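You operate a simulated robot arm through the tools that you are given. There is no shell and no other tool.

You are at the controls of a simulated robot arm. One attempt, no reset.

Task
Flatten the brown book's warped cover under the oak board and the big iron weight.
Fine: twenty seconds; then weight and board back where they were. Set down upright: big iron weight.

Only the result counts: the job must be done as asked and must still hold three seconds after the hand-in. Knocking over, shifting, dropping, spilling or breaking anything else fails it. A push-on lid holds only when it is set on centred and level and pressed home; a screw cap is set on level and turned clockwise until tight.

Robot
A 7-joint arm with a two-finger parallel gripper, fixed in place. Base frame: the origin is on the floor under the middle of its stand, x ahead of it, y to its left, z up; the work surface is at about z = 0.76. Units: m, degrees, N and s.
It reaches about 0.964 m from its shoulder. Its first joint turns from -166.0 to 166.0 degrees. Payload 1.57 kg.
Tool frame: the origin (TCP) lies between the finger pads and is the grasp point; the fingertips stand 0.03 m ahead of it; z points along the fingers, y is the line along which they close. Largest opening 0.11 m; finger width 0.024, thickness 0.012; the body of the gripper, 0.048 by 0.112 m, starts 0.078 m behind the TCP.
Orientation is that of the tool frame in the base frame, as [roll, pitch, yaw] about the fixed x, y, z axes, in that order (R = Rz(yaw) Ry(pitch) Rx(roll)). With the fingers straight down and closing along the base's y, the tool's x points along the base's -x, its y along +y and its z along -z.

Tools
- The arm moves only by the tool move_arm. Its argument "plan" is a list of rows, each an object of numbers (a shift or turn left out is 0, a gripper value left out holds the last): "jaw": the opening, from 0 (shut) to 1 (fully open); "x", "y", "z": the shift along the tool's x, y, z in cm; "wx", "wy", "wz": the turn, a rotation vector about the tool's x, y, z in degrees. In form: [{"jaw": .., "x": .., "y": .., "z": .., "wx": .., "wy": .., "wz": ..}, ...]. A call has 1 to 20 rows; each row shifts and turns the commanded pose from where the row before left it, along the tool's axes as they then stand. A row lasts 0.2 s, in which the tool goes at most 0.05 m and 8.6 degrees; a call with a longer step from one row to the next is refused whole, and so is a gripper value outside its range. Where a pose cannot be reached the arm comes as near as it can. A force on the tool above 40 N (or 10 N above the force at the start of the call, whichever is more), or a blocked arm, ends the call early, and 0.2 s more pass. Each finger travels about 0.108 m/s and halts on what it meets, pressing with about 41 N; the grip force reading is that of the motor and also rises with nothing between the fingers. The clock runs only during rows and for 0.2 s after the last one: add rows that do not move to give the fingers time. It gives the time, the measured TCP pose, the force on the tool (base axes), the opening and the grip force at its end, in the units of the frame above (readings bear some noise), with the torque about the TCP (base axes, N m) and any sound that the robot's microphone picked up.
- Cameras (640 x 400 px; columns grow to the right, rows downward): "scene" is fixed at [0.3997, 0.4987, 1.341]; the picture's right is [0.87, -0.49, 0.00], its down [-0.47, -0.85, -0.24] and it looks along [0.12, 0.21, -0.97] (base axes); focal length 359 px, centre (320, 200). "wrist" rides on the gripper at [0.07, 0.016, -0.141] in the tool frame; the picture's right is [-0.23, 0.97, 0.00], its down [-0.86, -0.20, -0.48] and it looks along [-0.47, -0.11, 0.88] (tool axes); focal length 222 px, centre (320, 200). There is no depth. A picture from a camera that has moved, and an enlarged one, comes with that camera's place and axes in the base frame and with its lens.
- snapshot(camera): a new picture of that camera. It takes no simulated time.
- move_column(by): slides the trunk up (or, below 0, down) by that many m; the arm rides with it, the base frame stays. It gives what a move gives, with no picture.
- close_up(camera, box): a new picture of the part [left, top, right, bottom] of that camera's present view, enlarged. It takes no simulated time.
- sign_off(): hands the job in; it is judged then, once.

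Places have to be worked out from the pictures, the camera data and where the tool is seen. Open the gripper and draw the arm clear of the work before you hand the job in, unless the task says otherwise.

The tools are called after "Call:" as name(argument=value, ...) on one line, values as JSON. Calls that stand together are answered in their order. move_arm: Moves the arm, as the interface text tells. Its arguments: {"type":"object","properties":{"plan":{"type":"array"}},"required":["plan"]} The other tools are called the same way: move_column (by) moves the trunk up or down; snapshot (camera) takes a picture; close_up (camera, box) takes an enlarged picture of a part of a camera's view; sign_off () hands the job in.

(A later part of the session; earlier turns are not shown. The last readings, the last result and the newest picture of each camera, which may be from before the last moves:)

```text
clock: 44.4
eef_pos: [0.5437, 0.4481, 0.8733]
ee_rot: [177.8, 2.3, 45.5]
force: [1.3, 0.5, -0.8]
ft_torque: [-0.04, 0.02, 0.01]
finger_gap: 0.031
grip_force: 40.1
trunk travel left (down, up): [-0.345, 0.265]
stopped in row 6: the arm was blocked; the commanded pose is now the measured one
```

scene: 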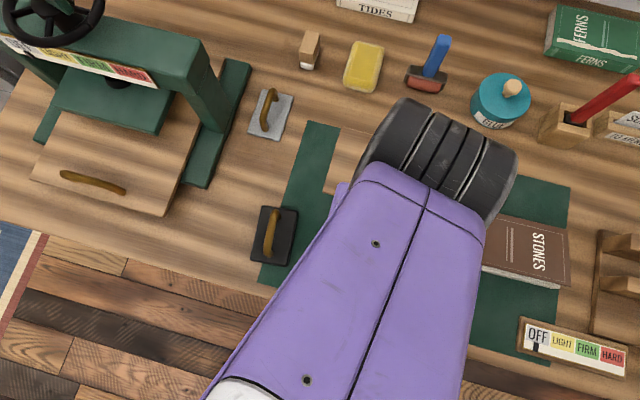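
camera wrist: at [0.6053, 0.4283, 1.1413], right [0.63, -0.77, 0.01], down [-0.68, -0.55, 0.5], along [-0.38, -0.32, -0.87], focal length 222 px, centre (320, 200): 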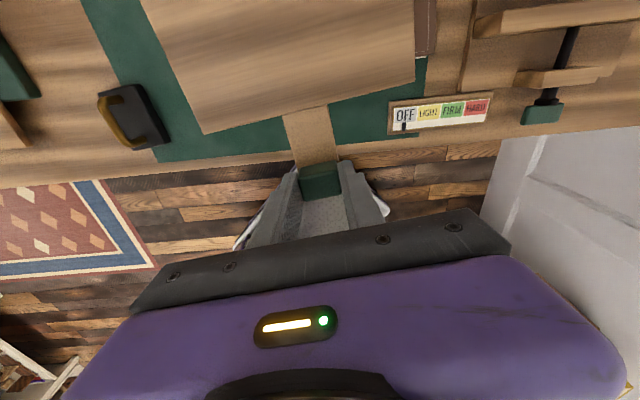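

Blocked again, and this time the tool was pushed down and tilted, which fits an overhead obstruction above the elbow. I step back, straighten, and then lower the trunk further in small alternating steps so the elbow rides lower.

Call:
move_arm(plan=[{"y": -2}, {"y": -2, "wx": 1.1}, {"y": -2, "wx": 1.1}, {"y": -1, "wy": 1.2}, {"wy": 1.1}, {"wz": 0.5}, {}])

Call:
move_column(by=-0.05)

Call:
move_arm(plan=[{"z": -1.5}, {"z": -2}, {"z": -2}, {"z": -1.5}, {}])

```text
clock: 46.0
eef_pos: [0.4935, 0.4977, 0.8728]
ee_rot: [-179.8, -0.1, 45.1]
force: [0.2, -0.1, -1.0]
ft_torque: [-0.05, 0.08, -0.03]
finger_gap: 0.0312
grip_force: 40.2
trunk travel left (down, up): [-0.345, 0.265]
```

```text
clock: 46.9
eef_pos: [0.493, 0.4974, 0.8228]
ee_rot: [-179.9, 0.0, 45.0]
force: [0.4, 1.0, -1.3]
ft_torque: [-0.03, 0.08, 0.02]
finger_gap: 0.0311
grip_force: 40.3
trunk travel left (down, up): [-0.295, 0.315]
```

```text
clock: 48.3
eef_pos: [0.5084, 0.4671, 0.8466]
ee_rot: [174.7, 3.0, 43.8]
force: [1.1, -0.2, -1.3]
ft_torque: [-0.06, 0.05, 0.03]
finger_gap: 0.0313
grip_force: 40.2
trunk travel left (down, up): [-0.295, 0.315]
stopped in row 5: the arm was blocked; the commanded pose is now the measured one
```

The blocking depends on the arm's own posture (the elbow has drifted), not on the tool. I'll return the board to its spot, put it down exactly, and then re-posture the arm with a free hand. First back over its place, straightened.

Call:
move_arm(plan=[{"y": -2}, {"y": -2, "wx": 1.8}, {"y": -1.5, "wx": 1.8}, {"x": 1, "wx": 1.7}, {"x": 1.5, "wy": 1.5}, {"wy": 1.5}, {"wz": -1.3}, {}])

```text
clock: 50.1
eef_pos: [0.4884, 0.5245, 0.8407]
ee_rot: [-179.9, 0.0, 45.1]
force: [0.4, -1.8, -0.5]
ft_torque: [-0.05, 0.05, 0.03]
finger_gap: 0.0312
grip_force: 39.6
trunk travel left (down, up): [-0.295, 0.315]
```

Upright again at (0.488, 0.5245, 0.841). I take a wrist picture to compare its camera pose with the one at pick-up (0.5451, 0.5654, 0.9448).

Call:
snapshot(camera="wrist")

Call:
snapshot(camera="scene")

```text
taken
camera wrist: at [0.5483, 0.5621, 0.9823], right [0.53, -0.85, 0.0], down [-0.74, -0.47, 0.48], along [-0.41, -0.25, -0.88], focal length 222 px, centre (320, 200)
```

wrist: 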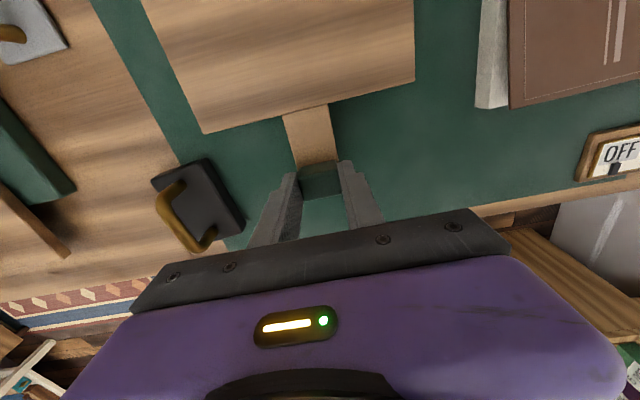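

```text
taken
```

scene: 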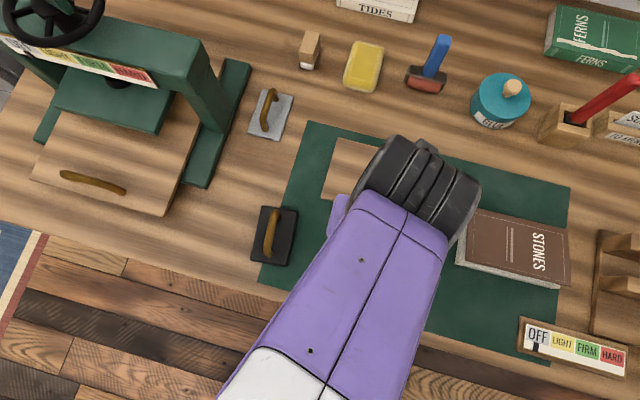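

The offset from the pick-up pose is 4.6 mm in −y and 3.75 cm in z. I correct it and set the board down, then release gently.

Call:
move_arm(plan=[{"y": -0.46}, {"z": 1}, {"z": 1}, {"z": 1}, {"z": 0.4}, {}, {}])

Call:
snapshot(camera="wrist")

```text
clock: 51.7
eef_pos: [0.4855, 0.5278, 0.8081]
ee_rot: [-179.9, -0.1, 45.1]
force: [0.5, -0.3, -1.9]
ft_torque: [-0.07, -0.01, -0.01]
finger_gap: 0.0311
grip_force: 40.2
trunk travel left (down, up): [-0.295, 0.315]
```

```text
taken
camera wrist: at [0.5454, 0.5651, 0.9483], right [0.53, -0.85, 0.0], down [-0.74, -0.47, 0.48], along [-0.41, -0.25, -0.88], focal length 222 px, centre (320, 200)
```

wrist: 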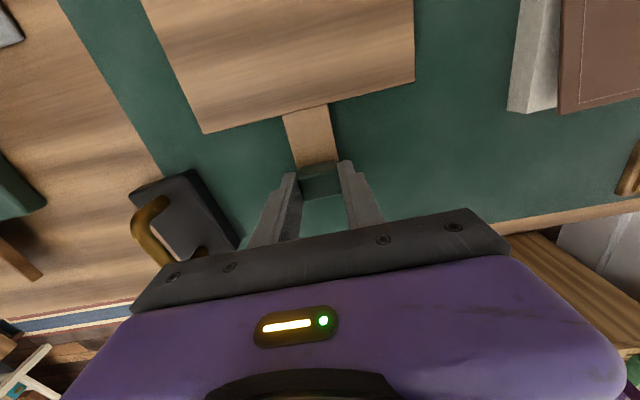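

Horizontally within 0.3 mm of the pick-up spot, 3.5 mm high. I lower the rest and open the fingers slowly.

Call:
move_arm(plan=[{"z": 0.2, "wy": -0.4}, {"z": 0.13}, {}, {}])

Call:
move_arm(plan=[{"jaw": 0.35}, {"jaw": 0.5}, {}, {"z": -1}, {"z": -2}, {"z": -2}, {}])

Call:
snapshot(camera="wrist")

```text
clock: 52.7
eef_pos: [0.4857, 0.5278, 0.8051]
ee_rot: [-179.9, 0.1, 45.2]
force: [0.5, -1.2, 5.5]
ft_torque: [0.56, -0.68, -0.05]
finger_gap: 0.0311
grip_force: 39.7
trunk travel left (down, up): [-0.295, 0.315]
```

```text
clock: 54.3
eef_pos: [0.4853, 0.5281, 0.8547]
ee_rot: [180.0, 0.3, 45.1]
force: [-0.2, 0.6, -0.2]
ft_torque: [0.02, 0.03, -0.02]
finger_gap: 0.0549
grip_force: 0.1
trunk travel left (down, up): [-0.295, 0.315]
```

```text
taken
camera wrist: at [0.5461, 0.5665, 0.9952], right [0.53, -0.85, 0.0], down [-0.74, -0.46, 0.48], along [-0.41, -0.26, -0.88], focal length 222 px, centre (320, 200)
```

wrist: 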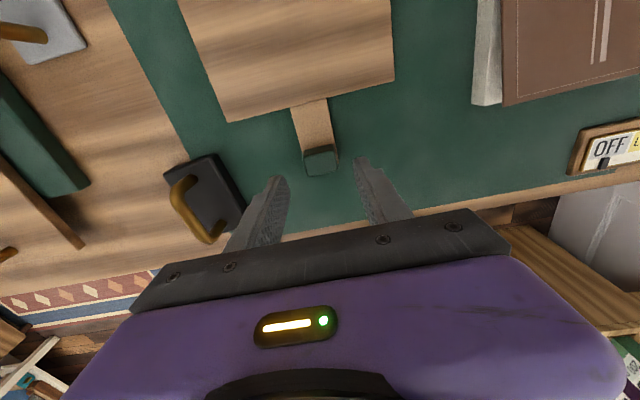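

The board is back in place and the gripper free. Now I raise the trunk for clearance and tilt the hand to look back toward the robot's shoulder and elbow, keeping the wrist in place.

Call:
move_column(by=0.3)

Call:
move_arm(plan=[{"wy": -5, "x": -2.2, "z": -0.1}, {"wy": -6, "x": -2.6, "z": -0.14}, {"wy": -6, "x": -2.6, "z": -0.14}, {"wy": -6, "x": -2.6, "z": -0.14}, {"wy": -6, "x": -2.6, "z": -0.14}, {"wy": -6, "x": -2.6, "z": -0.14}, {}])

Call:
snapshot(camera="wrist")

```text
clock: 57.3
eef_pos: [0.4872, 0.5285, 1.1549]
ee_rot: [-180.0, 0.2, 45.1]
force: [1.6, 0.6, 0.1]
ft_torque: [0.0, -0.01, -0.01]
finger_gap: 0.055
grip_force: 0.0
trunk travel left (down, up): [-0.595, 0.015]
```

```text
clock: 58.9
eef_pos: [0.3837, 0.4222, 1.1912]
ee_rot: [178.6, 36.2, 44.7]
force: [-0.1, 0.4, -0.4]
ft_torque: [0.01, -0.02, -0.01]
finger_gap: 0.0548
grip_force: 0.1
trunk travel left (down, up): [-0.595, 0.015]
```

```text
taken
camera wrist: at [0.4909, 0.5109, 1.2638], right [0.56, -0.81, 0.15], down [-0.44, -0.14, 0.89], along [-0.7, -0.57, -0.44], focal length 222 px, centre (320, 200)
```

wrist: 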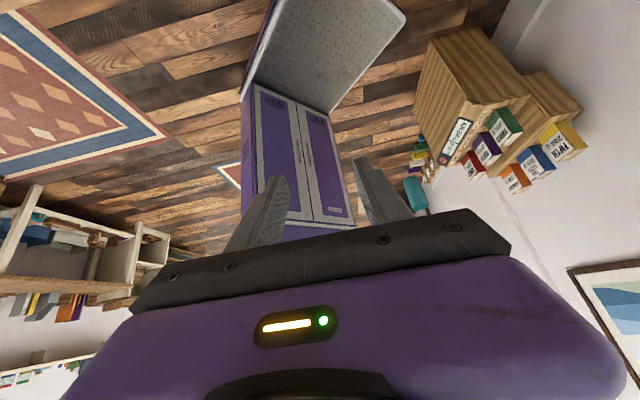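

I can see the robot's column on its deck, with nothing obvious near it. I tilt further to see the shoulder and elbow.

Call:
move_arm(plan=[{"wy": -6, "x": -2.6, "z": -0.14}, {"wy": -6, "x": -2.6, "z": -0.14}, {"wy": -6, "x": -2.6, "z": -0.14}, {"wy": -6, "x": -2.6, "z": -0.14}, {"wy": -6, "x": -2.6, "z": -0.14}, {}])

Call:
snapshot(camera="wrist")

Call:
snapshot(camera="scene")

```text
clock: 60.5
eef_pos: [0.3261, 0.3529, 1.2576]
ee_rot: [164.8, 68.7, 32.0]
force: [0.2, -0.1, 0.0]
ft_torque: [0.02, 0.0, 0.0]
finger_gap: 0.0549
grip_force: 0.0
trunk travel left (down, up): [-0.595, 0.015]
stopped in row 6: the arm was blocked; the commanded pose is now the measured one
```

```text
taken
camera wrist: at [0.4458, 0.4527, 1.2433], right [0.63, -0.72, 0.3], down [-0.11, 0.31, 0.95], along [-0.77, -0.63, 0.12], focal length 222 px, centre (320, 200)
```

wrist: 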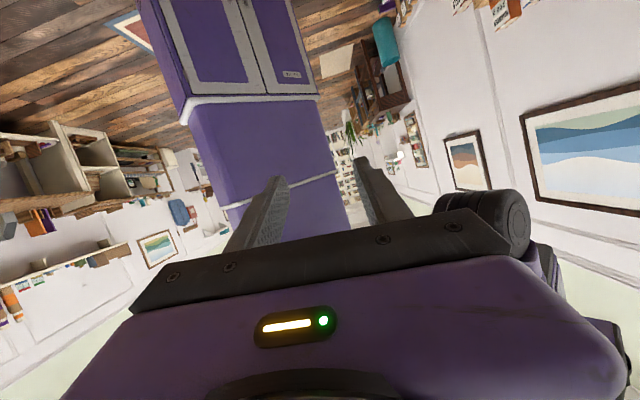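

```text
taken
```

scene: 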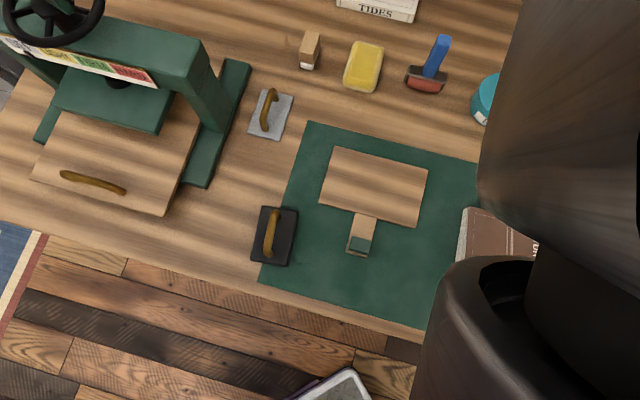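

The picture shows a black arm joint to the robot's right, behind the hand — so the elbow is swung out to the right. I zoom in on it to understand the posture.

Call:
close_up(camera="wrist", box=[400, 140, 640, 300])

Call:
close_up(camera="wrist", box=[120, 0, 440, 220])

```text
2.50 times, centred on (520, 220) of wrist
camera zoom: at [0.4458, 0.4527, 1.2433], right [0.63, -0.72, 0.3], down [-0.11, 0.31, 0.95], along [-0.77, -0.63, 0.12], focal length 555 px, centre (-180, 150)
```

zoom: 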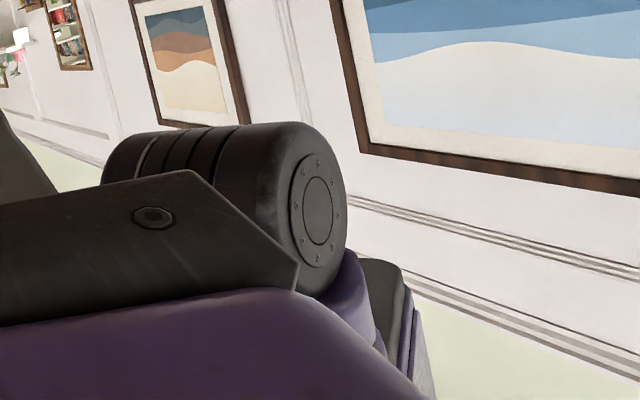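

```text
1.82 times, centred on (280, 110) of wrist
camera zoom: at [0.4458, 0.4527, 1.2433], right [0.63, -0.72, 0.3], down [-0.11, 0.31, 0.95], along [-0.77, -0.63, 0.12], focal length 404 px, centre (393, 364)
```

zoom: 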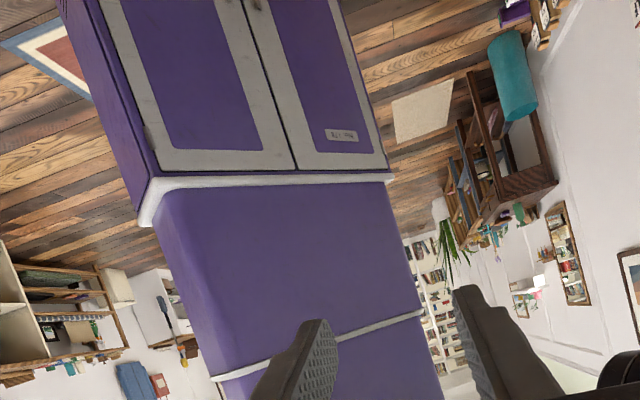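

I now have a consistent picture: the arm hangs from a bracket with its shoulder near (0.31, 0, ~1.15+trunk), so its upper arm can't rise far — a high trunk with a low tool is the right posture. I bring the hand back upright (wrist kept in place) with the trunk high.

Call:
move_arm(plan=[{"wx": 0.59, "wy": 5.76, "x": 2.3, "y": -0.24, "z": -0.12}, {"wx": 0.59, "wy": 5.76, "x": 2.3, "y": -0.24, "z": -0.12}, {"wx": 0.59, "wy": 5.76, "x": 2.3, "y": -0.24, "z": -0.12}, {"wx": 0.59, "wy": 5.76, "x": 2.3, "y": -0.24, "z": -0.12}, {"wx": 0.59, "wy": 5.76, "x": 2.3, "y": -0.24, "z": -0.12}, {"wx": 0.59, "wy": 5.76, "x": 2.3, "y": -0.24, "z": -0.12}, {"wx": 0.59, "wy": 5.76, "x": 2.3, "y": -0.24, "z": -0.12}, {"wx": 0.59, "wy": 5.76, "x": 2.3, "y": -0.24, "z": -0.12}, {"wx": 0.59, "wy": 5.76, "x": 2.3, "y": -0.24, "z": -0.12}, {"wx": 0.59, "wy": 5.76, "x": 2.3, "y": -0.24, "z": -0.12}, {"wx": 0.59, "wy": 5.76, "x": 2.3, "y": -0.24, "z": -0.12}, {"wx": 0.59, "wy": 5.76, "x": 2.3, "y": -0.24, "z": -0.12}, {}])

```text
clock: 63.3
eef_pos: [0.4683, 0.5145, 1.1098]
ee_rot: [-180.0, -0.2, 42.3]
force: [0.4, 0.1, 0.4]
ft_torque: [0.0, 0.02, 0.02]
finger_gap: 0.0549
grip_force: 0.0
trunk travel left (down, up): [-0.595, 0.015]
```

Upright again at (0.468, 0.5145, 1.11). I go down with the arm (trunk stays high) to z ≈ 0.92 and then test the sideways sweep.

Call:
move_arm(plan=[{"z": 2, "wz": -1.3}, {"z": 3, "wz": -1.4}, {"z": 3}, {"z": 3}, {"z": 3}, {"z": 3}, {"z": 2}, {}])

Call:
move_arm(plan=[{"y": 1}, {"y": 2}, {"y": 2}, {"y": 2}, {"y": 2}, {"y": 2}, {"y": 2}, {"y": 1}, {}])

```text
clock: 65.1
eef_pos: [0.4672, 0.5135, 0.9195]
ee_rot: [-179.9, -0.1, 45.0]
force: [-0.8, 0.1, -1.0]
ft_torque: [-0.02, 0.01, -0.02]
finger_gap: 0.055
grip_force: 0.1
trunk travel left (down, up): [-0.595, 0.015]
```

```text
clock: 66.9
eef_pos: [0.499, 0.4374, 0.9094]
ee_rot: [179.5, 0.9, 53.5]
force: [0.5, 1.0, 0.2]
ft_torque: [0.04, 0.02, 0.02]
finger_gap: 0.0549
grip_force: 0.0
trunk travel left (down, up): [-0.595, 0.015]
stopped in row 8: the arm was blocked; the commanded pose is now the measured one
```

The first joint appears to be pinned at its limit because I twisted the hand the wrong way round; the natural hand direction here is tool x toward the robot (yaw ≈ −135°), and the earlier failure there was just the trunk being too low. With the trunk high now, I turn the hand back (−wz).

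Call:
move_arm(plan=[{"y": -1}, {"y": -1, "wx": 0.5}, {"wy": 0.9}, {"wz": -6}, {"wz": -8}, {"wz": -8}, {"wz": -8}, {"wz": -8}, {"wz": -8}, {"wz": -8}, {"wz": -8}, {}])

```text
clock: 69.5
eef_pos: [0.4842, 0.4494, 0.9088]
ee_rot: [180.0, 0.1, 115.5]
force: [0.1, 0.4, -0.1]
ft_torque: [0.05, 0.0, -0.02]
finger_gap: 0.0551
grip_force: 0.0
trunk travel left (down, up): [-0.595, 0.015]
```

It tracks perfectly. I continue turning to yaw ≈ −135° (225°).

Call:
move_arm(plan=[{"wz": -7.5}, {"wz": -8}, {"wz": -8}, {"wz": -8}, {"wz": -8}, {"wz": -8}, {"wz": -8}, {"wz": -8}, {"wz": -8}, {"wz": -8}, {"wz": -8}, {"wz": -8}, {"wz": -8}, {"wz": -6}, {}])

Call:
snapshot(camera="wrist")

Call:
snapshot(camera="scene")

```text
clock: 72.7
eef_pos: [0.4733, 0.596, 0.8958]
ee_rot: [-179.4, -0.3, -135.3]
force: [-0.1, 1.4, 0.0]
ft_torque: [0.0, -0.01, -0.01]
finger_gap: 0.055
grip_force: 0.1
out of reach, approached as far as the arm can: row 9, 10, 11, 12, 13, 14
trunk travel left (down, up): [-0.595, 0.015]
```

```text
taken
camera wrist: at [0.4105, 0.5597, 1.0363], right [-0.52, 0.85, -0.01], down [0.75, 0.46, 0.48], along [0.41, 0.24, -0.88], focal length 222 px, centre (320, 200)
```

wrist: 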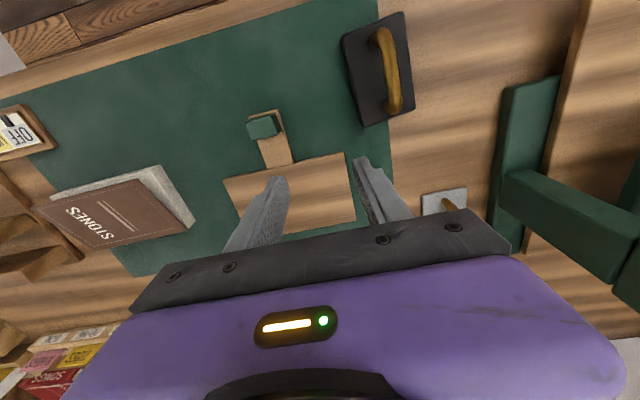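

```text
taken
```

scene: 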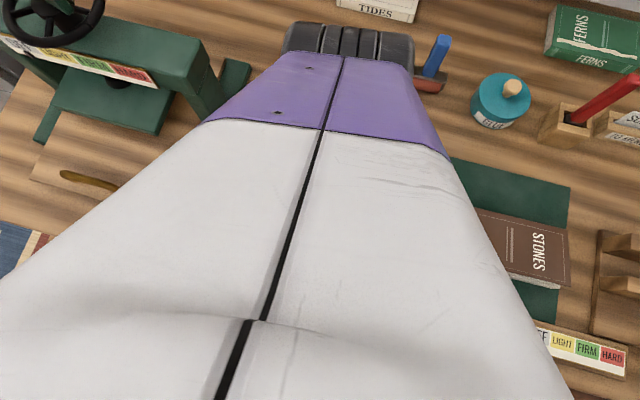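

At yaw −135° the arm settled at (0.473, 0.596): this orientation seems to want the tool further out. I test the sweep toward the book from here (now −y).

Call:
move_arm(plan=[{"y": -1}, {"y": -2}, {"y": -2}, {"y": -2}, {"y": -2}, {"y": -1}, {}])

```text
clock: 74.3
eef_pos: [0.5447, 0.5892, 0.8743]
ee_rot: [-179.7, -0.2, -135.2]
force: [0.5, 0.5, 0.0]
ft_torque: [-0.03, 0.03, -0.02]
finger_gap: 0.0552
grip_force: 0.0
out of reach, approached as far as the arm can: row 1, 2, 3, 4, 5, 6
trunk travel left (down, up): [-0.595, 0.015]
```

The commanded pose lags outside what can be reached in this orientation (too close in), so I bring the command back to where the arm actually is, then turn the hand back to yaw 45° out here, where the arm is more stretched.

Call:
move_arm(plan=[{"x": -2.84, "y": 3.13, "z": 0.7}, {"x": -2.84, "y": 3.13, "z": 0.7}, {"x": -2.84, "y": 3.13, "z": 0.7}, {"x": -2.84, "y": 3.13, "z": 0.7}, {"x": -2.84, "y": 3.13, "z": 0.7}, {}, {}])

Call:
snapshot(camera="scene")

```text
clock: 75.9
eef_pos: [0.5455, 0.6112, 0.8722]
ee_rot: [179.9, 0.0, -135.1]
force: [0.2, 0.9, 0.1]
ft_torque: [-0.02, 0.0, -0.01]
finger_gap: 0.0552
grip_force: 0.0
out of reach, approached as far as the arm can: row 1, 2, 3, 4, 5
trunk travel left (down, up): [-0.595, 0.015]
```

```text
taken
```

scene: 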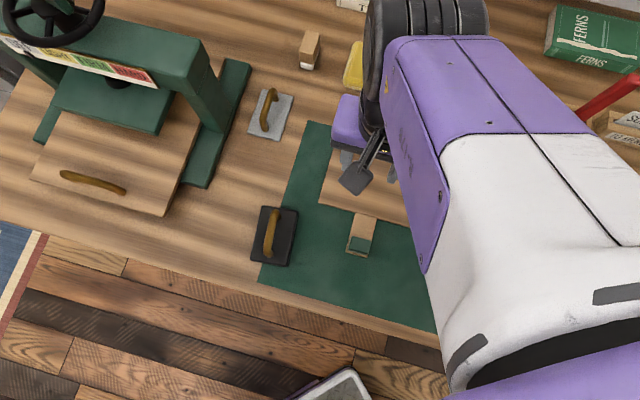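

The elbow has come round considerably (forearm now comes from the lower right in the picture). I move the command slightly outward to be within reach, then test the sweep toward the book again.

Call:
move_arm(plan=[{"x": -2}, {"x": -2}, {}])

Call:
move_arm(plan=[{"y": -1}, {"y": -2}, {"y": -2}, {"y": -2}, {}])

```text
clock: 76.7
eef_pos: [0.5454, 0.6127, 0.8727]
ee_rot: [180.0, -0.1, -135.2]
force: [-0.1, -0.5, -0.3]
ft_torque: [0.03, 0.02, 0.0]
finger_gap: 0.0552
grip_force: 0.2
out of reach, approached as far as the arm can: row 1, 2
trunk travel left (down, up): [-0.595, 0.015]
```

```text
clock: 77.9
eef_pos: [0.5995, 0.5764, 0.867]
ee_rot: [-179.7, -0.2, -135.2]
force: [-0.3, -0.7, 0.6]
ft_torque: [0.0, 0.02, 0.0]
finger_gap: 0.0549
grip_force: 0.1
out of reach, approached as far as the arm can: row 3, 4
trunk travel left (down, up): [-0.595, 0.015]
```

The arm now follows clockwise along its outer reach, so the posture has changed. I pull the command 3 cm inward and start turning the hand back toward yaw 45° here, checking partway.

Call:
move_arm(plan=[{"x": 1.5}, {"x": 1.5}, {"wz": 6}, {"wz": 8}, {"wz": 8}, {"wz": 8}, {"wz": 8}, {"wz": 8}, {"wz": 8}, {}])

Call:
snapshot(camera="scene")

```text
clock: 80.1
eef_pos: [0.5831, 0.5758, 0.8569]
ee_rot: [-179.9, 0.0, 170.9]
force: [-0.3, -0.5, -0.4]
ft_torque: [-0.01, 0.02, -0.04]
finger_gap: 0.055
grip_force: 0.0
out of reach, approached as far as the arm can: row 1, 2
trunk travel left (down, up): [-0.595, 0.015]
```

```text
taken
```

scene: 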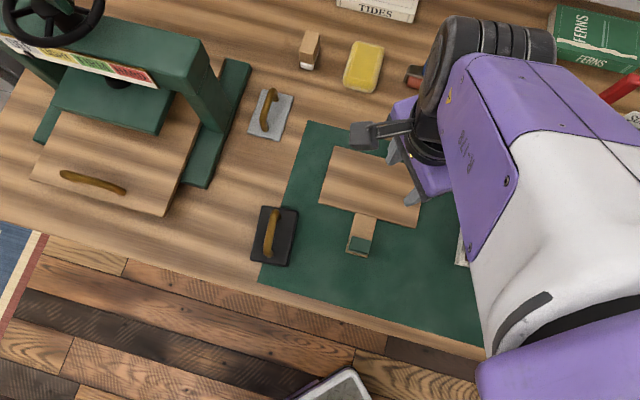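

Continuing the turn to yaw 45°.

Call:
move_arm(plan=[{"wz": 7}, {"wz": 8}, {"wz": 8}, {"wz": 8}, {"wz": 8}, {"wz": 8}, {"wz": 8}, {"wz": 8}, {"wz": 8}, {"wz": 8}, {"wz": 8}, {"wz": 8}, {"wz": 8}, {"wz": 8}, {"wz": 8}, {"wz": 7}, {}])

Call:
snapshot(camera="scene")

```text
clock: 83.7
eef_pos: [0.581, 0.5759, 0.8564]
ee_rot: [180.0, 0.2, 44.8]
force: [-0.5, 0.3, 0.2]
ft_torque: [0.04, -0.01, -0.03]
finger_gap: 0.0551
grip_force: 0.1
trunk travel left (down, up): [-0.595, 0.015]
```

```text
taken
```

scene: 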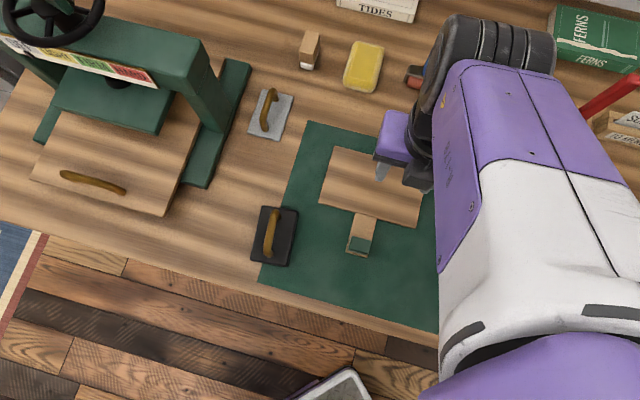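

Yaw 45° is reached without trouble at (0.581, 0.576). I rise 4 cm and test the sweep toward the book.

Call:
move_arm(plan=[{"z": -2}, {"z": -2}, {"y": 1}, {"y": 2}, {"y": 2}, {"y": 2}, {"y": 2}, {"y": 2}, {}])

```text
clock: 85.7
eef_pos: [0.6617, 0.4986, 0.8988]
ee_rot: [-179.9, 0.0, 44.8]
force: [0.3, 1.5, -0.8]
ft_torque: [0.01, 0.0, 0.02]
finger_gap: 0.0551
grip_force: 0.0
trunk travel left (down, up): [-0.595, 0.015]
```

Free now: (0.662, 0.499), well past the old sticking point. I continue to above the book's centre and then back toward the board-grip destination.

Call:
move_arm(plan=[{"y": 2, "x": -1}, {"y": 2, "x": -1}, {"y": 2, "x": -1}, {"y": 2, "x": -1}, {"y": 1.1}, {}])

Call:
move_arm(plan=[{"x": -1}, {"x": -2}, {"x": -2}, {"x": -2}, {"x": -2}, {"x": -1}, {}])

Call:
snapshot(camera="scene")

Call:
snapshot(camera="wrist")

```text
clock: 87.1
eef_pos: [0.6949, 0.4057, 0.8974]
ee_rot: [180.0, 0.1, 44.9]
force: [0.9, 0.0, -0.4]
ft_torque: [0.03, -0.02, -0.01]
finger_gap: 0.055
grip_force: 0.0
trunk travel left (down, up): [-0.595, 0.015]
```

```text
clock: 88.9
eef_pos: [0.6193, 0.2842, 0.8638]
ee_rot: [177.1, 4.3, 44.1]
force: [0.1, -0.8, -0.7]
ft_torque: [-0.03, -0.01, -0.01]
finger_gap: 0.0551
grip_force: 0.0
trunk travel left (down, up): [-0.595, 0.015]
stopped in row 7: the arm was blocked; the commanded pose is now the measured one
```

```text
taken
```

scene: 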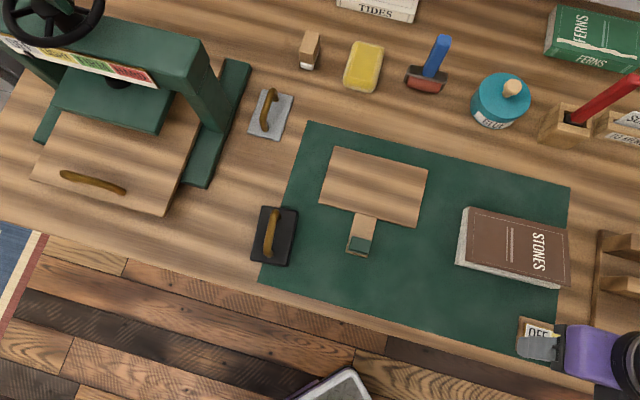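

```text
taken
camera wrist: at [0.6827, 0.3341, 1.0003], right [0.52, -0.85, 0.07], down [-0.74, -0.41, 0.53], along [-0.43, -0.32, -0.84], focal length 222 px, centre (320, 200)
```

wrist: 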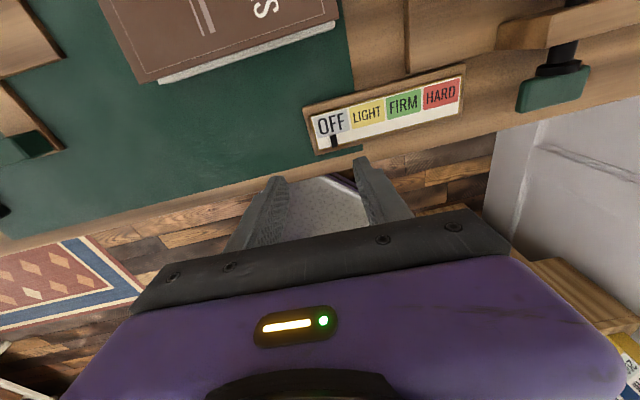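

The spot above the book's centre was reached cleanly; moving inward at z 0.9 hit the shoulder's raise limit, and my geometry says it is fine a little lower (z ≤ 0.88). I raise the trunk the last 1.5 cm, straighten, and go to the board's drop pose at about z 0.87 to verify it.

Call:
move_arm(plan=[{"x": 1}, {"x": 1, "y": -1, "wx": 1}, {"x": 1, "y": -1, "wx": 1, "wy": 1.5}, {"x": 0.7, "y": -0.7, "wx": 0.9, "wy": 1.5}, {"wy": 1.3, "wz": -0.9}, {}])

Call:
move_column(by=0.015)

```text
clock: 90.3
eef_pos: [0.6221, 0.3227, 0.855]
ee_rot: [179.6, 0.8, 45.2]
force: [-0.2, 0.5, 0.3]
ft_torque: [0.02, -0.01, 0.0]
finger_gap: 0.0549
grip_force: 0.0
trunk travel left (down, up): [-0.595, 0.015]
```

```text
clock: 91.0
eef_pos: [0.6237, 0.3205, 0.8696]
ee_rot: [179.6, 0.9, 45.1]
force: [-0.7, 0.8, -0.8]
ft_torque: [0.04, -0.02, 0.0]
finger_gap: 0.055
grip_force: 0.0
trunk travel left (down, up): [-0.61, 0.0]
```

Nearly exact there, with only a slight residual. I go 2 cm lower and check that the residual disappears.

Call:
move_arm(plan=[{"z": 1}, {"z": 1}, {}, {}])

Call:
snapshot(camera="wrist")

Call:
close_up(camera="wrist", box=[300, 40, 500, 180])

```text
clock: 92.0
eef_pos: [0.6283, 0.3339, 0.8587]
ee_rot: [-179.7, -0.2, 45.0]
force: [0.8, -0.2, -0.4]
ft_torque: [0.02, 0.01, -0.02]
finger_gap: 0.055
grip_force: 0.1
trunk travel left (down, up): [-0.61, 0.0]
```

```text
taken
camera wrist: at [0.6886, 0.3701, 0.9988], right [0.53, -0.85, -0.01], down [-0.75, -0.47, 0.48], along [-0.41, -0.25, -0.88], focal length 222 px, centre (320, 200)
```

wrist: 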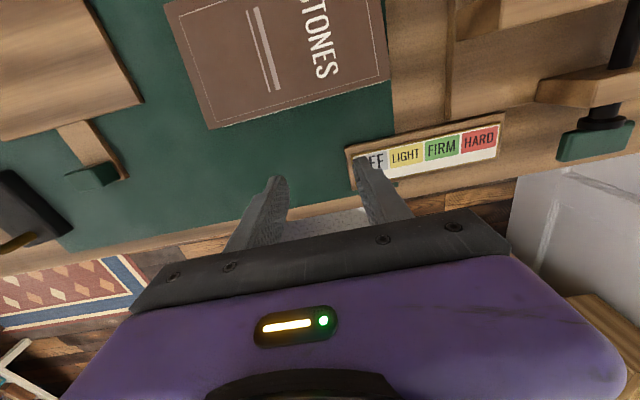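

```text
2.86 times, centred on (400, 110) of wrist
camera zoom: at [0.6886, 0.3701, 0.9988], right [0.53, -0.85, -0.01], down [-0.75, -0.47, 0.48], along [-0.41, -0.25, -0.88], focal length 635 px, centre (91, 457)
```

zoom: 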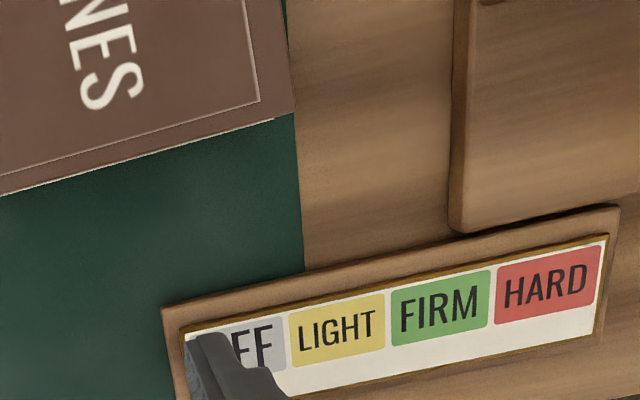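

This drop pose is reachable and upright at z ≈ 0.858, and the gauge plate is under 1 cm tall, so the fingers clear it. I move outward a little to get a good look at the whole book and refine its position.

Call:
move_arm(plan=[{"x": 2}, {"x": 3}, {"x": 2, "z": -1}, {"z": -1}, {}])

Call:
close_up(camera="wrist", box=[150, 20, 410, 190])

Call:
snapshot(camera="wrist")

```text
clock: 93.2
eef_pos: [0.6784, 0.3819, 0.8785]
ee_rot: [-179.7, -0.2, 44.8]
force: [0.7, 0.0, -0.6]
ft_torque: [0.02, 0.0, 0.01]
finger_gap: 0.0549
grip_force: 0.0
trunk travel left (down, up): [-0.61, 0.0]
```

```text
2.35 times, centred on (280, 105) of wrist
camera zoom: at [0.7378, 0.4195, 1.0194], right [0.53, -0.85, 0.0], down [-0.75, -0.47, 0.48], along [-0.41, -0.25, -0.88], focal length 523 px, centre (414, 424)
```

zoom: 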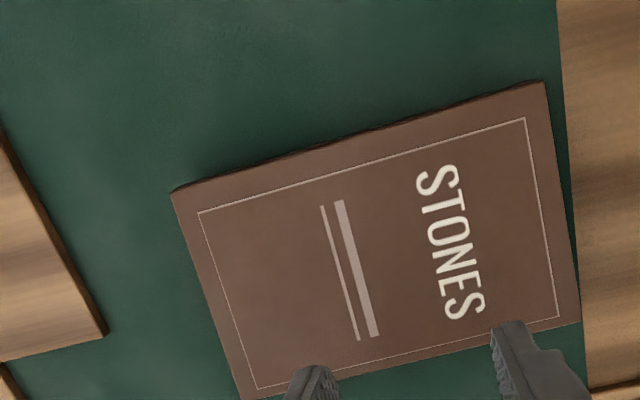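

```text
taken
camera wrist: at [0.7378, 0.4195, 1.0194], right [0.53, -0.85, 0.0], down [-0.75, -0.47, 0.48], along [-0.41, -0.25, -0.88], focal length 222 px, centre (320, 200)
```

wrist: 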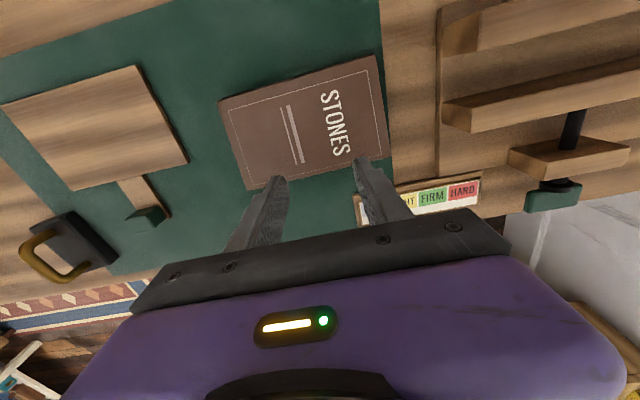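

Refined: book cover spans e1 0.123–0.277, e2 0.735–0.824, essentially aligned with the bench, so its centre is ≈ e(0.200, 0.779). I go back to the board by the outer route, keeping this good posture.

Call:
move_arm(plan=[{"x": 1.5}, {"x": 2}, {"x": 1.5}, {"y": -2}, {"y": -2.5}, {"y": -2.5}, {"y": -2.5}, {"y": -2.5}, {}])

Call:
move_arm(plan=[{"y": -2.5}, {"y": -2.5}, {"y": -2.5}, {"y": -2.5}, {"y": -2}, {"x": -2}, {"x": -2.5}, {"x": -2.5}, {"x": -1.4}, {}])

Call:
snapshot(camera="wrist")

```text
clock: 95.2
eef_pos: [0.6282, 0.5025, 0.8767]
ee_rot: [-179.8, -0.2, 44.9]
force: [0.9, 0.2, 0.4]
ft_torque: [0.01, -0.01, -0.01]
finger_gap: 0.055
grip_force: 0.0
trunk travel left (down, up): [-0.61, 0.0]
```

```text
clock: 97.4
eef_pos: [0.4838, 0.5278, 0.8786]
ee_rot: [-179.8, -0.2, 44.9]
force: [-1.0, 1.1, 0.0]
ft_torque: [0.05, -0.02, -0.01]
finger_gap: 0.0552
grip_force: 0.1
trunk travel left (down, up): [-0.61, 0.0]
```

```text
taken
camera wrist: at [0.5439, 0.5651, 1.0192], right [0.53, -0.85, 0.0], down [-0.75, -0.47, 0.48], along [-0.41, -0.25, -0.88], focal length 222 px, centre (320, 200)
```

wrist: 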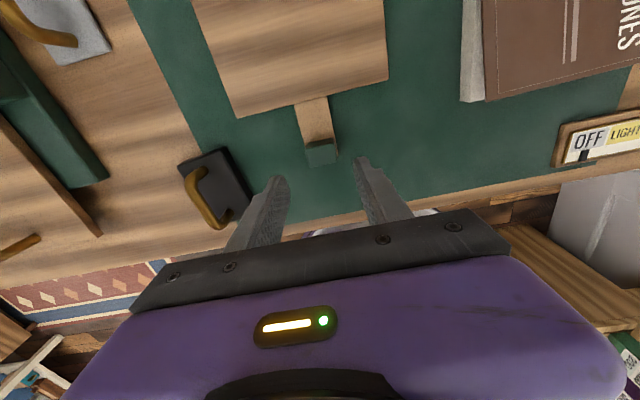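

Exactly above the board's grip again, in the good posture. I descend and grip the block as before.

Call:
move_arm(plan=[{"x": 0.1, "y": 0.05, "wy": -0.2}, {"z": 1.5}, {"z": 2}, {"z": 2}, {"z": 1.2}, {"z": 0.75}, {}])

Call:
snapshot(camera="wrist")

```text
clock: 99.0
eef_pos: [0.4857, 0.5279, 0.8037]
ee_rot: [-179.8, 0.0, 44.9]
force: [-0.5, 0.4, 0.4]
ft_torque: [0.03, 0.0, -0.02]
finger_gap: 0.0549
grip_force: 0.1
trunk travel left (down, up): [-0.61, 0.0]
```

```text
taken
camera wrist: at [0.5456, 0.5658, 0.9445], right [0.53, -0.85, 0.0], down [-0.75, -0.46, 0.48], along [-0.41, -0.25, -0.88], focal length 222 px, centre (320, 200)
```

wrist: 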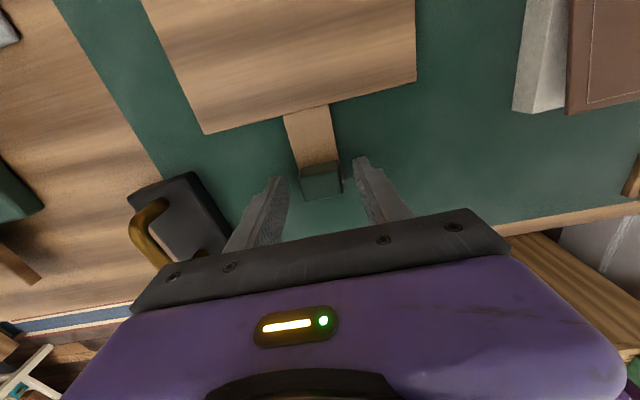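

The view matches the first pick-up to within half a millimetre. I close on the block, lift to z ≈ 0.872, and carry it via a slightly outward route, checking partway.

Call:
move_arm(plan=[{"jaw": 0}, {}, {}, {"z": -0.5}, {"z": -1}, {"z": -1.5}, {"z": -2}, {"z": -1.8}, {"x": 1}, {"x": 2}, {"x": 1.5}, {}])

Call:
move_arm(plan=[{"y": 1}, {"y": 2}, {"y": 2}, {"y": 2}, {"y": 2}, {"y": 2}, {"y": 1}, {}])

Call:
snapshot(camera="scene")

```text
clock: 101.6
eef_pos: [0.5174, 0.5604, 0.8725]
ee_rot: [-179.8, 0.1, 45.0]
force: [0.0, 0.8, -1.5]
ft_torque: [-0.06, 0.05, 0.0]
finger_gap: 0.0312
grip_force: 39.8
trunk travel left (down, up): [-0.61, 0.0]
```

```text
clock: 103.4
eef_pos: [0.6032, 0.4753, 0.871]
ee_rot: [-179.8, -0.1, 44.9]
force: [0.4, -0.9, -1.4]
ft_torque: [-0.02, 0.08, 0.03]
finger_gap: 0.0309
grip_force: 40.5
trunk travel left (down, up): [-0.61, 0.0]
```

```text
taken
```

scene: 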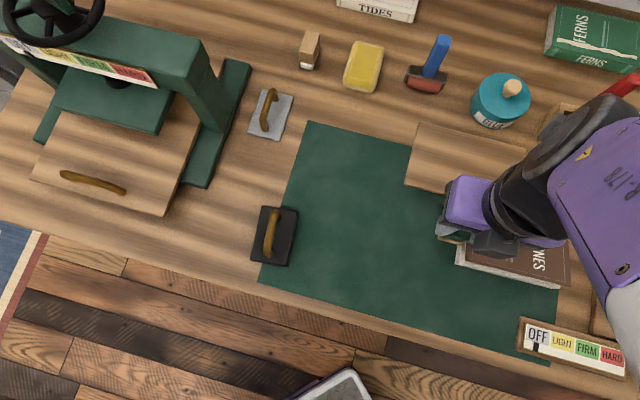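

No blocking this time. I continue to above the book.

Call:
move_arm(plan=[{"y": 1}, {"y": 2}, {"y": 2}, {"y": 2}, {"y": 2}, {"y": 2.03}, {"x": -1}, {"x": -2}, {"x": -2}, {"x": -2}, {"x": -1.32}, {}])

Call:
snapshot(camera="wrist")

Call:
snapshot(camera="scene")

```text
clock: 106.2
eef_pos: [0.6164, 0.3042, 0.8504]
ee_rot: [179.0, 2.6, 43.6]
force: [0.3, -0.2, -0.4]
ft_torque: [-0.02, 0.04, -0.03]
finger_gap: 0.0309
grip_force: 40.5
trunk travel left (down, up): [-0.61, 0.0]
stopped in row 12: the arm was blocked; the commanded pose is now the measured one
```

```text
taken
camera wrist: at [0.6806, 0.3465, 0.9884], right [0.51, -0.86, 0.03], down [-0.75, -0.42, 0.51], along [-0.43, -0.28, -0.86], focal length 222 px, centre (320, 200)
```

wrist: 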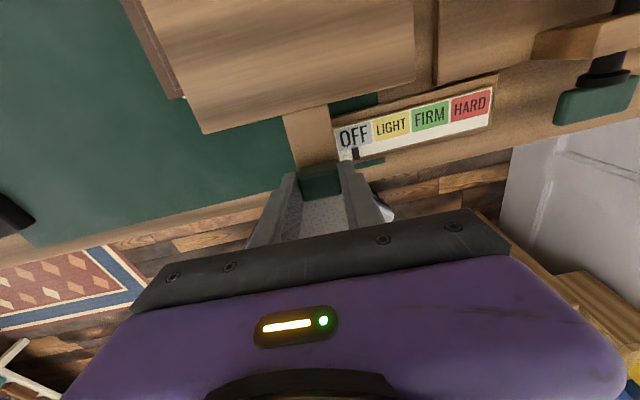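

```text
taken
```

scene: 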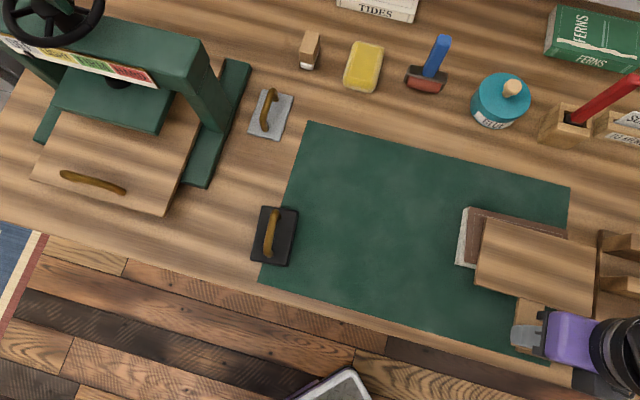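

I went a bit too far in for that height (shoulder limit again), sagging slightly with no real contact. I back outward while rising and straightening, then will come in lower.

Call:
move_arm(plan=[{"x": 1, "z": -0.6}, {"x": 1, "z": -0.6, "wx": 0.5, "wy": 0.8}, {"x": 1, "y": -0.7, "wx": 0.5, "wy": 0.9}, {"x": 1, "y": -0.7, "wy": 0.9}, {"x": 1, "y": -0.7, "wz": -1.4, "z": -0.6}, {}])

Call:
snapshot(camera="wrist")

```text
clock: 107.6
eef_pos: [0.636, 0.3419, 0.8569]
ee_rot: [179.5, 1.1, 44.6]
force: [-0.1, -0.2, -1.2]
ft_torque: [-0.07, 0.07, 0.01]
finger_gap: 0.0312
grip_force: 39.8
trunk travel left (down, up): [-0.61, 0.0]
```

```text
taken
camera wrist: at [0.6978, 0.3815, 0.9978], right [0.52, -0.85, 0.01], down [-0.74, -0.45, 0.49], along [-0.42, -0.27, -0.87], focal length 222 px, centre (320, 200)
```

wrist: 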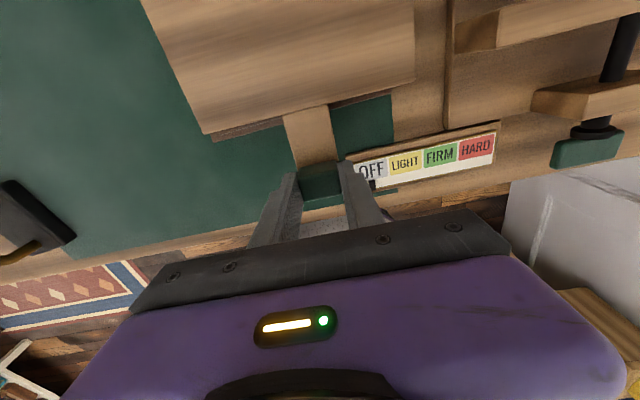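

A little residual remains at this height, so I lower 1.2 cm here (board still just above the raised cover) and check that it becomes exact.

Call:
move_arm(plan=[{"z": 0.6}, {"z": 0.6}, {}])

Call:
snapshot(camera="wrist")

```text
clock: 108.4
eef_pos: [0.6395, 0.3568, 0.8587]
ee_rot: [180.0, -0.2, 45.2]
force: [-0.9, -0.8, -0.7]
ft_torque: [-0.03, 0.04, -0.01]
finger_gap: 0.031
grip_force: 39.4
trunk travel left (down, up): [-0.61, 0.0]
```

```text
taken
camera wrist: at [0.6985, 0.3942, 0.9974], right [0.53, -0.85, 0.0], down [-0.74, -0.47, 0.48], along [-0.4, -0.25, -0.88], focal length 222 px, centre (320, 200)
```

wrist: 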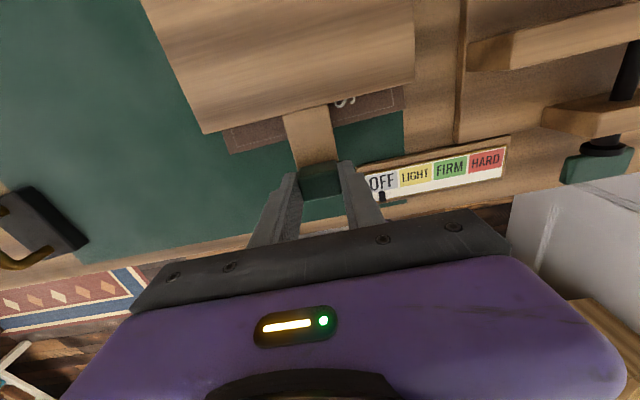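

Exact and upright again. Now inward 2.6 cm at this height, to bring the board right over the book.

Call:
move_arm(plan=[{"x": -1}, {"x": -1, "z": 0.1}, {"x": -0.6, "z": 0.1}, {}])

Call:
snapshot(camera="wrist")

Call:
close_up(camera="scene", box=[430, 180, 640, 400])

```text
clock: 109.4
eef_pos: [0.6208, 0.3341, 0.8511]
ee_rot: [-179.9, 0.3, 44.8]
force: [0.5, 0.7, -0.1]
ft_torque: [-0.03, 0.04, -0.01]
finger_gap: 0.0313
grip_force: 40.2
trunk travel left (down, up): [-0.61, 0.0]
```

```text
taken
camera wrist: at [0.6815, 0.3716, 0.9926], right [0.53, -0.85, 0.0], down [-0.75, -0.46, 0.48], along [-0.41, -0.25, -0.88], focal length 222 px, centre (320, 200)
```

wrist: 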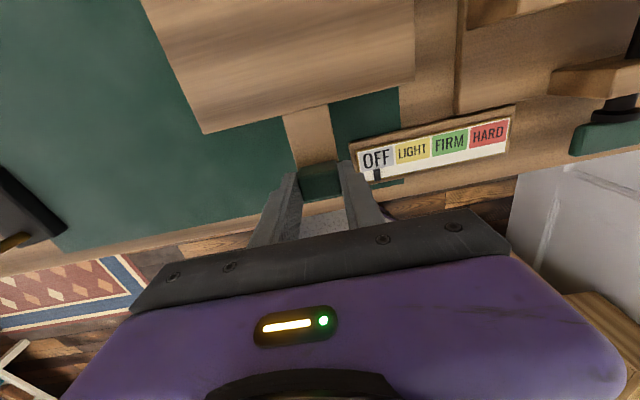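

```text
1.82 times, centred on (535, 290) of scene
camera zoom: at [0.3997, 0.4987, 1.341], right [0.87, -0.49, 0.0], down [-0.47, -0.85, -0.24], along [0.12, 0.21, -0.97], focal length 652 px, centre (-71, 36)
```

zoom: 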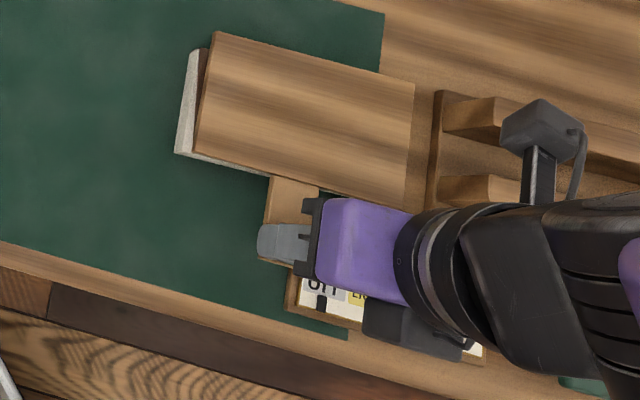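

The board is centred over the book to about 3 mm (scene: e1 0.122–0.286, e2 0.727–0.829). I nudge 3 mm left and lower it in small steps while watching the force.

Call:
move_arm(plan=[{"y": -0.3, "x": 0.15, "wz": -0.2}, {"z": 0.4}, {"z": 0.4}, {"z": 0.4}, {}])

```text
clock: 110.6
eef_pos: [0.6198, 0.3438, 0.8432]
ee_rot: [-179.8, -0.2, 45.2]
force: [0.2, 0.1, -1.4]
ft_torque: [-0.06, 0.02, 0.04]
finger_gap: 0.0313
grip_force: 39.9
trunk travel left (down, up): [-0.61, 0.0]
```

No contact yet at board bottom ≈ 0.80. I check the position once more by picture, then keep lowering.

Call:
close_up(camera="wrist", box=[160, 0, 480, 200])

Call:
move_arm(plan=[{"z": 0.3}, {"z": 0.3}, {}])

```text
2.00 times, centred on (320, 100) of wrist
camera zoom: at [0.6796, 0.3795, 0.9843], right [0.53, -0.85, 0.0], down [-0.74, -0.47, 0.48], along [-0.4, -0.25, -0.88], focal length 444 px, centre (320, 400)
```

zoom: 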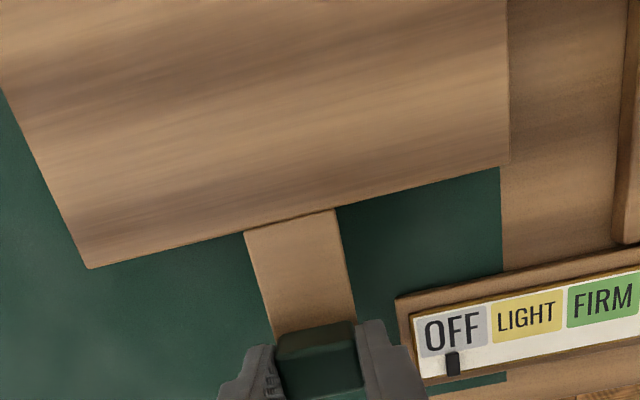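

```text
clock: 111.4
eef_pos: [0.621, 0.3407, 0.8372]
ee_rot: [-180.0, -0.2, 45.2]
force: [-0.2, -0.2, -1.0]
ft_torque: [-0.09, -0.02, -0.02]
finger_gap: 0.031
grip_force: 39.7
trunk travel left (down, up): [-0.61, 0.0]
```

Still free at board bottom ≈ 0.795. I shift 3.5 mm right to centre it and keep lowering in 2–3 mm steps.

Call:
move_arm(plan=[{"y": 0.35, "x": -0.1}, {"z": 0.25}, {"z": 0.25}, {}])

Call:
move_arm(plan=[{"z": 0.2}, {"z": 0.2}, {}])

```text
clock: 112.4
eef_pos: [0.6223, 0.3371, 0.8316]
ee_rot: [-179.9, -0.2, 45.3]
force: [-0.3, 0.3, -0.6]
ft_torque: [-0.06, -0.04, 0.03]
finger_gap: 0.031
grip_force: 40.1
trunk travel left (down, up): [-0.61, 0.0]
```

```text
clock: 113.2
eef_pos: [0.6217, 0.3386, 0.8293]
ee_rot: [-180.0, -0.2, 45.1]
force: [-4.3, -2.4, 13.6]
ft_torque: [0.7, -0.76, 0.03]
finger_gap: 0.0311
grip_force: 39.9
trunk travel left (down, up): [-0.61, 0.0]
```

Contact: 13.6 N at z 0.829, with the load about 7.6 cm out from the grip, i.e. on the raised half of the cover. I ease off to near-zero load and then release the grip gently.

Call:
move_arm(plan=[{"z": -0.15}, {}])

```text
clock: 113.8
eef_pos: [0.621, 0.3387, 0.83]
ee_rot: [-179.8, -0.2, 45.3]
force: [0.8, 0.4, 3.3]
ft_torque: [0.11, -0.29, 0.06]
finger_gap: 0.0309
grip_force: 40.2
trunk travel left (down, up): [-0.61, 0.0]
```

Nearly unloaded (3 N, about the board's own weight). I open the jaw slightly and look.

Call:
move_arm(plan=[{"jaw": 0.34}, {"jaw": 0.4}, {"jaw": 0.46}, {}])

Call:
snapshot(camera="wrist")

Call:
close_up(camera="scene", box=[430, 180, 640, 400])

```text
clock: 114.8
eef_pos: [0.622, 0.3381, 0.8298]
ee_rot: [-179.8, -0.3, 45.1]
force: [0.8, -1.0, 0.3]
ft_torque: [0.0, -0.03, 0.02]
finger_gap: 0.0503
grip_force: 0.1
trunk travel left (down, up): [-0.61, 0.0]
```

```text
taken
camera wrist: at [0.6817, 0.3758, 0.9704], right [0.53, -0.85, 0.0], down [-0.74, -0.47, 0.48], along [-0.41, -0.25, -0.88], focal length 222 px, centre (320, 200)
```

wrist: 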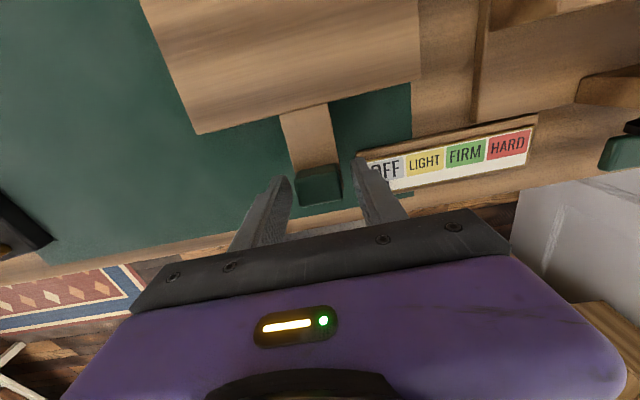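

```text
1.82 times, centred on (535, 290) of scene
camera zoom: at [0.3997, 0.4987, 1.341], right [0.87, -0.49, 0.0], down [-0.47, -0.85, -0.24], along [0.12, 0.21, -0.97], focal length 652 px, centre (-71, 36)
```

zoom: 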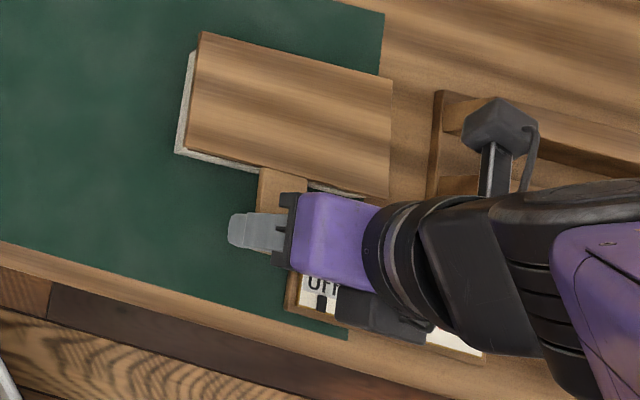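

Released; the board lies on the book. I withdraw upward and outward, then sweep back to the weight at a safe height.

Call:
move_arm(plan=[{"z": -1}, {"z": -1.5}, {"x": 1, "z": -0.5}, {"x": 2, "z": -1}, {"x": 2, "z": -1}, {"x": 2, "z": -1}, {"x": 1.3, "z": -0.7}, {}])

Call:
snapshot(camera="wrist")

```text
clock: 116.6
eef_pos: [0.6744, 0.3892, 0.8892]
ee_rot: [179.6, 0.7, 45.7]
force: [-0.1, 0.2, -0.2]
ft_torque: [0.0, 0.03, 0.01]
finger_gap: 0.0505
grip_force: 0.1
trunk travel left (down, up): [-0.61, 0.0]
```

```text
taken
camera wrist: at [0.735, 0.4306, 1.0287], right [0.54, -0.84, 0.01], down [-0.74, -0.47, 0.49], along [-0.41, -0.27, -0.87], focal length 222 px, centre (320, 200)
```

wrist: 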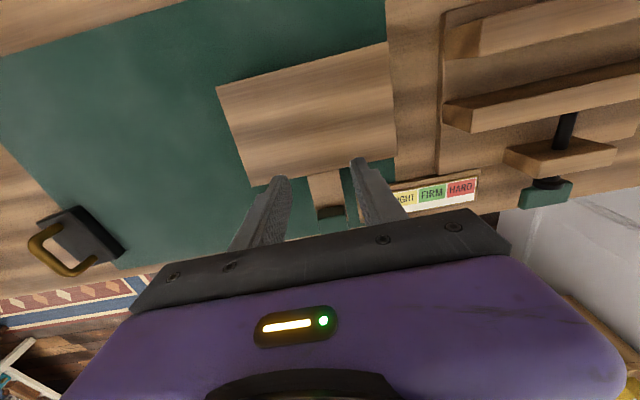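

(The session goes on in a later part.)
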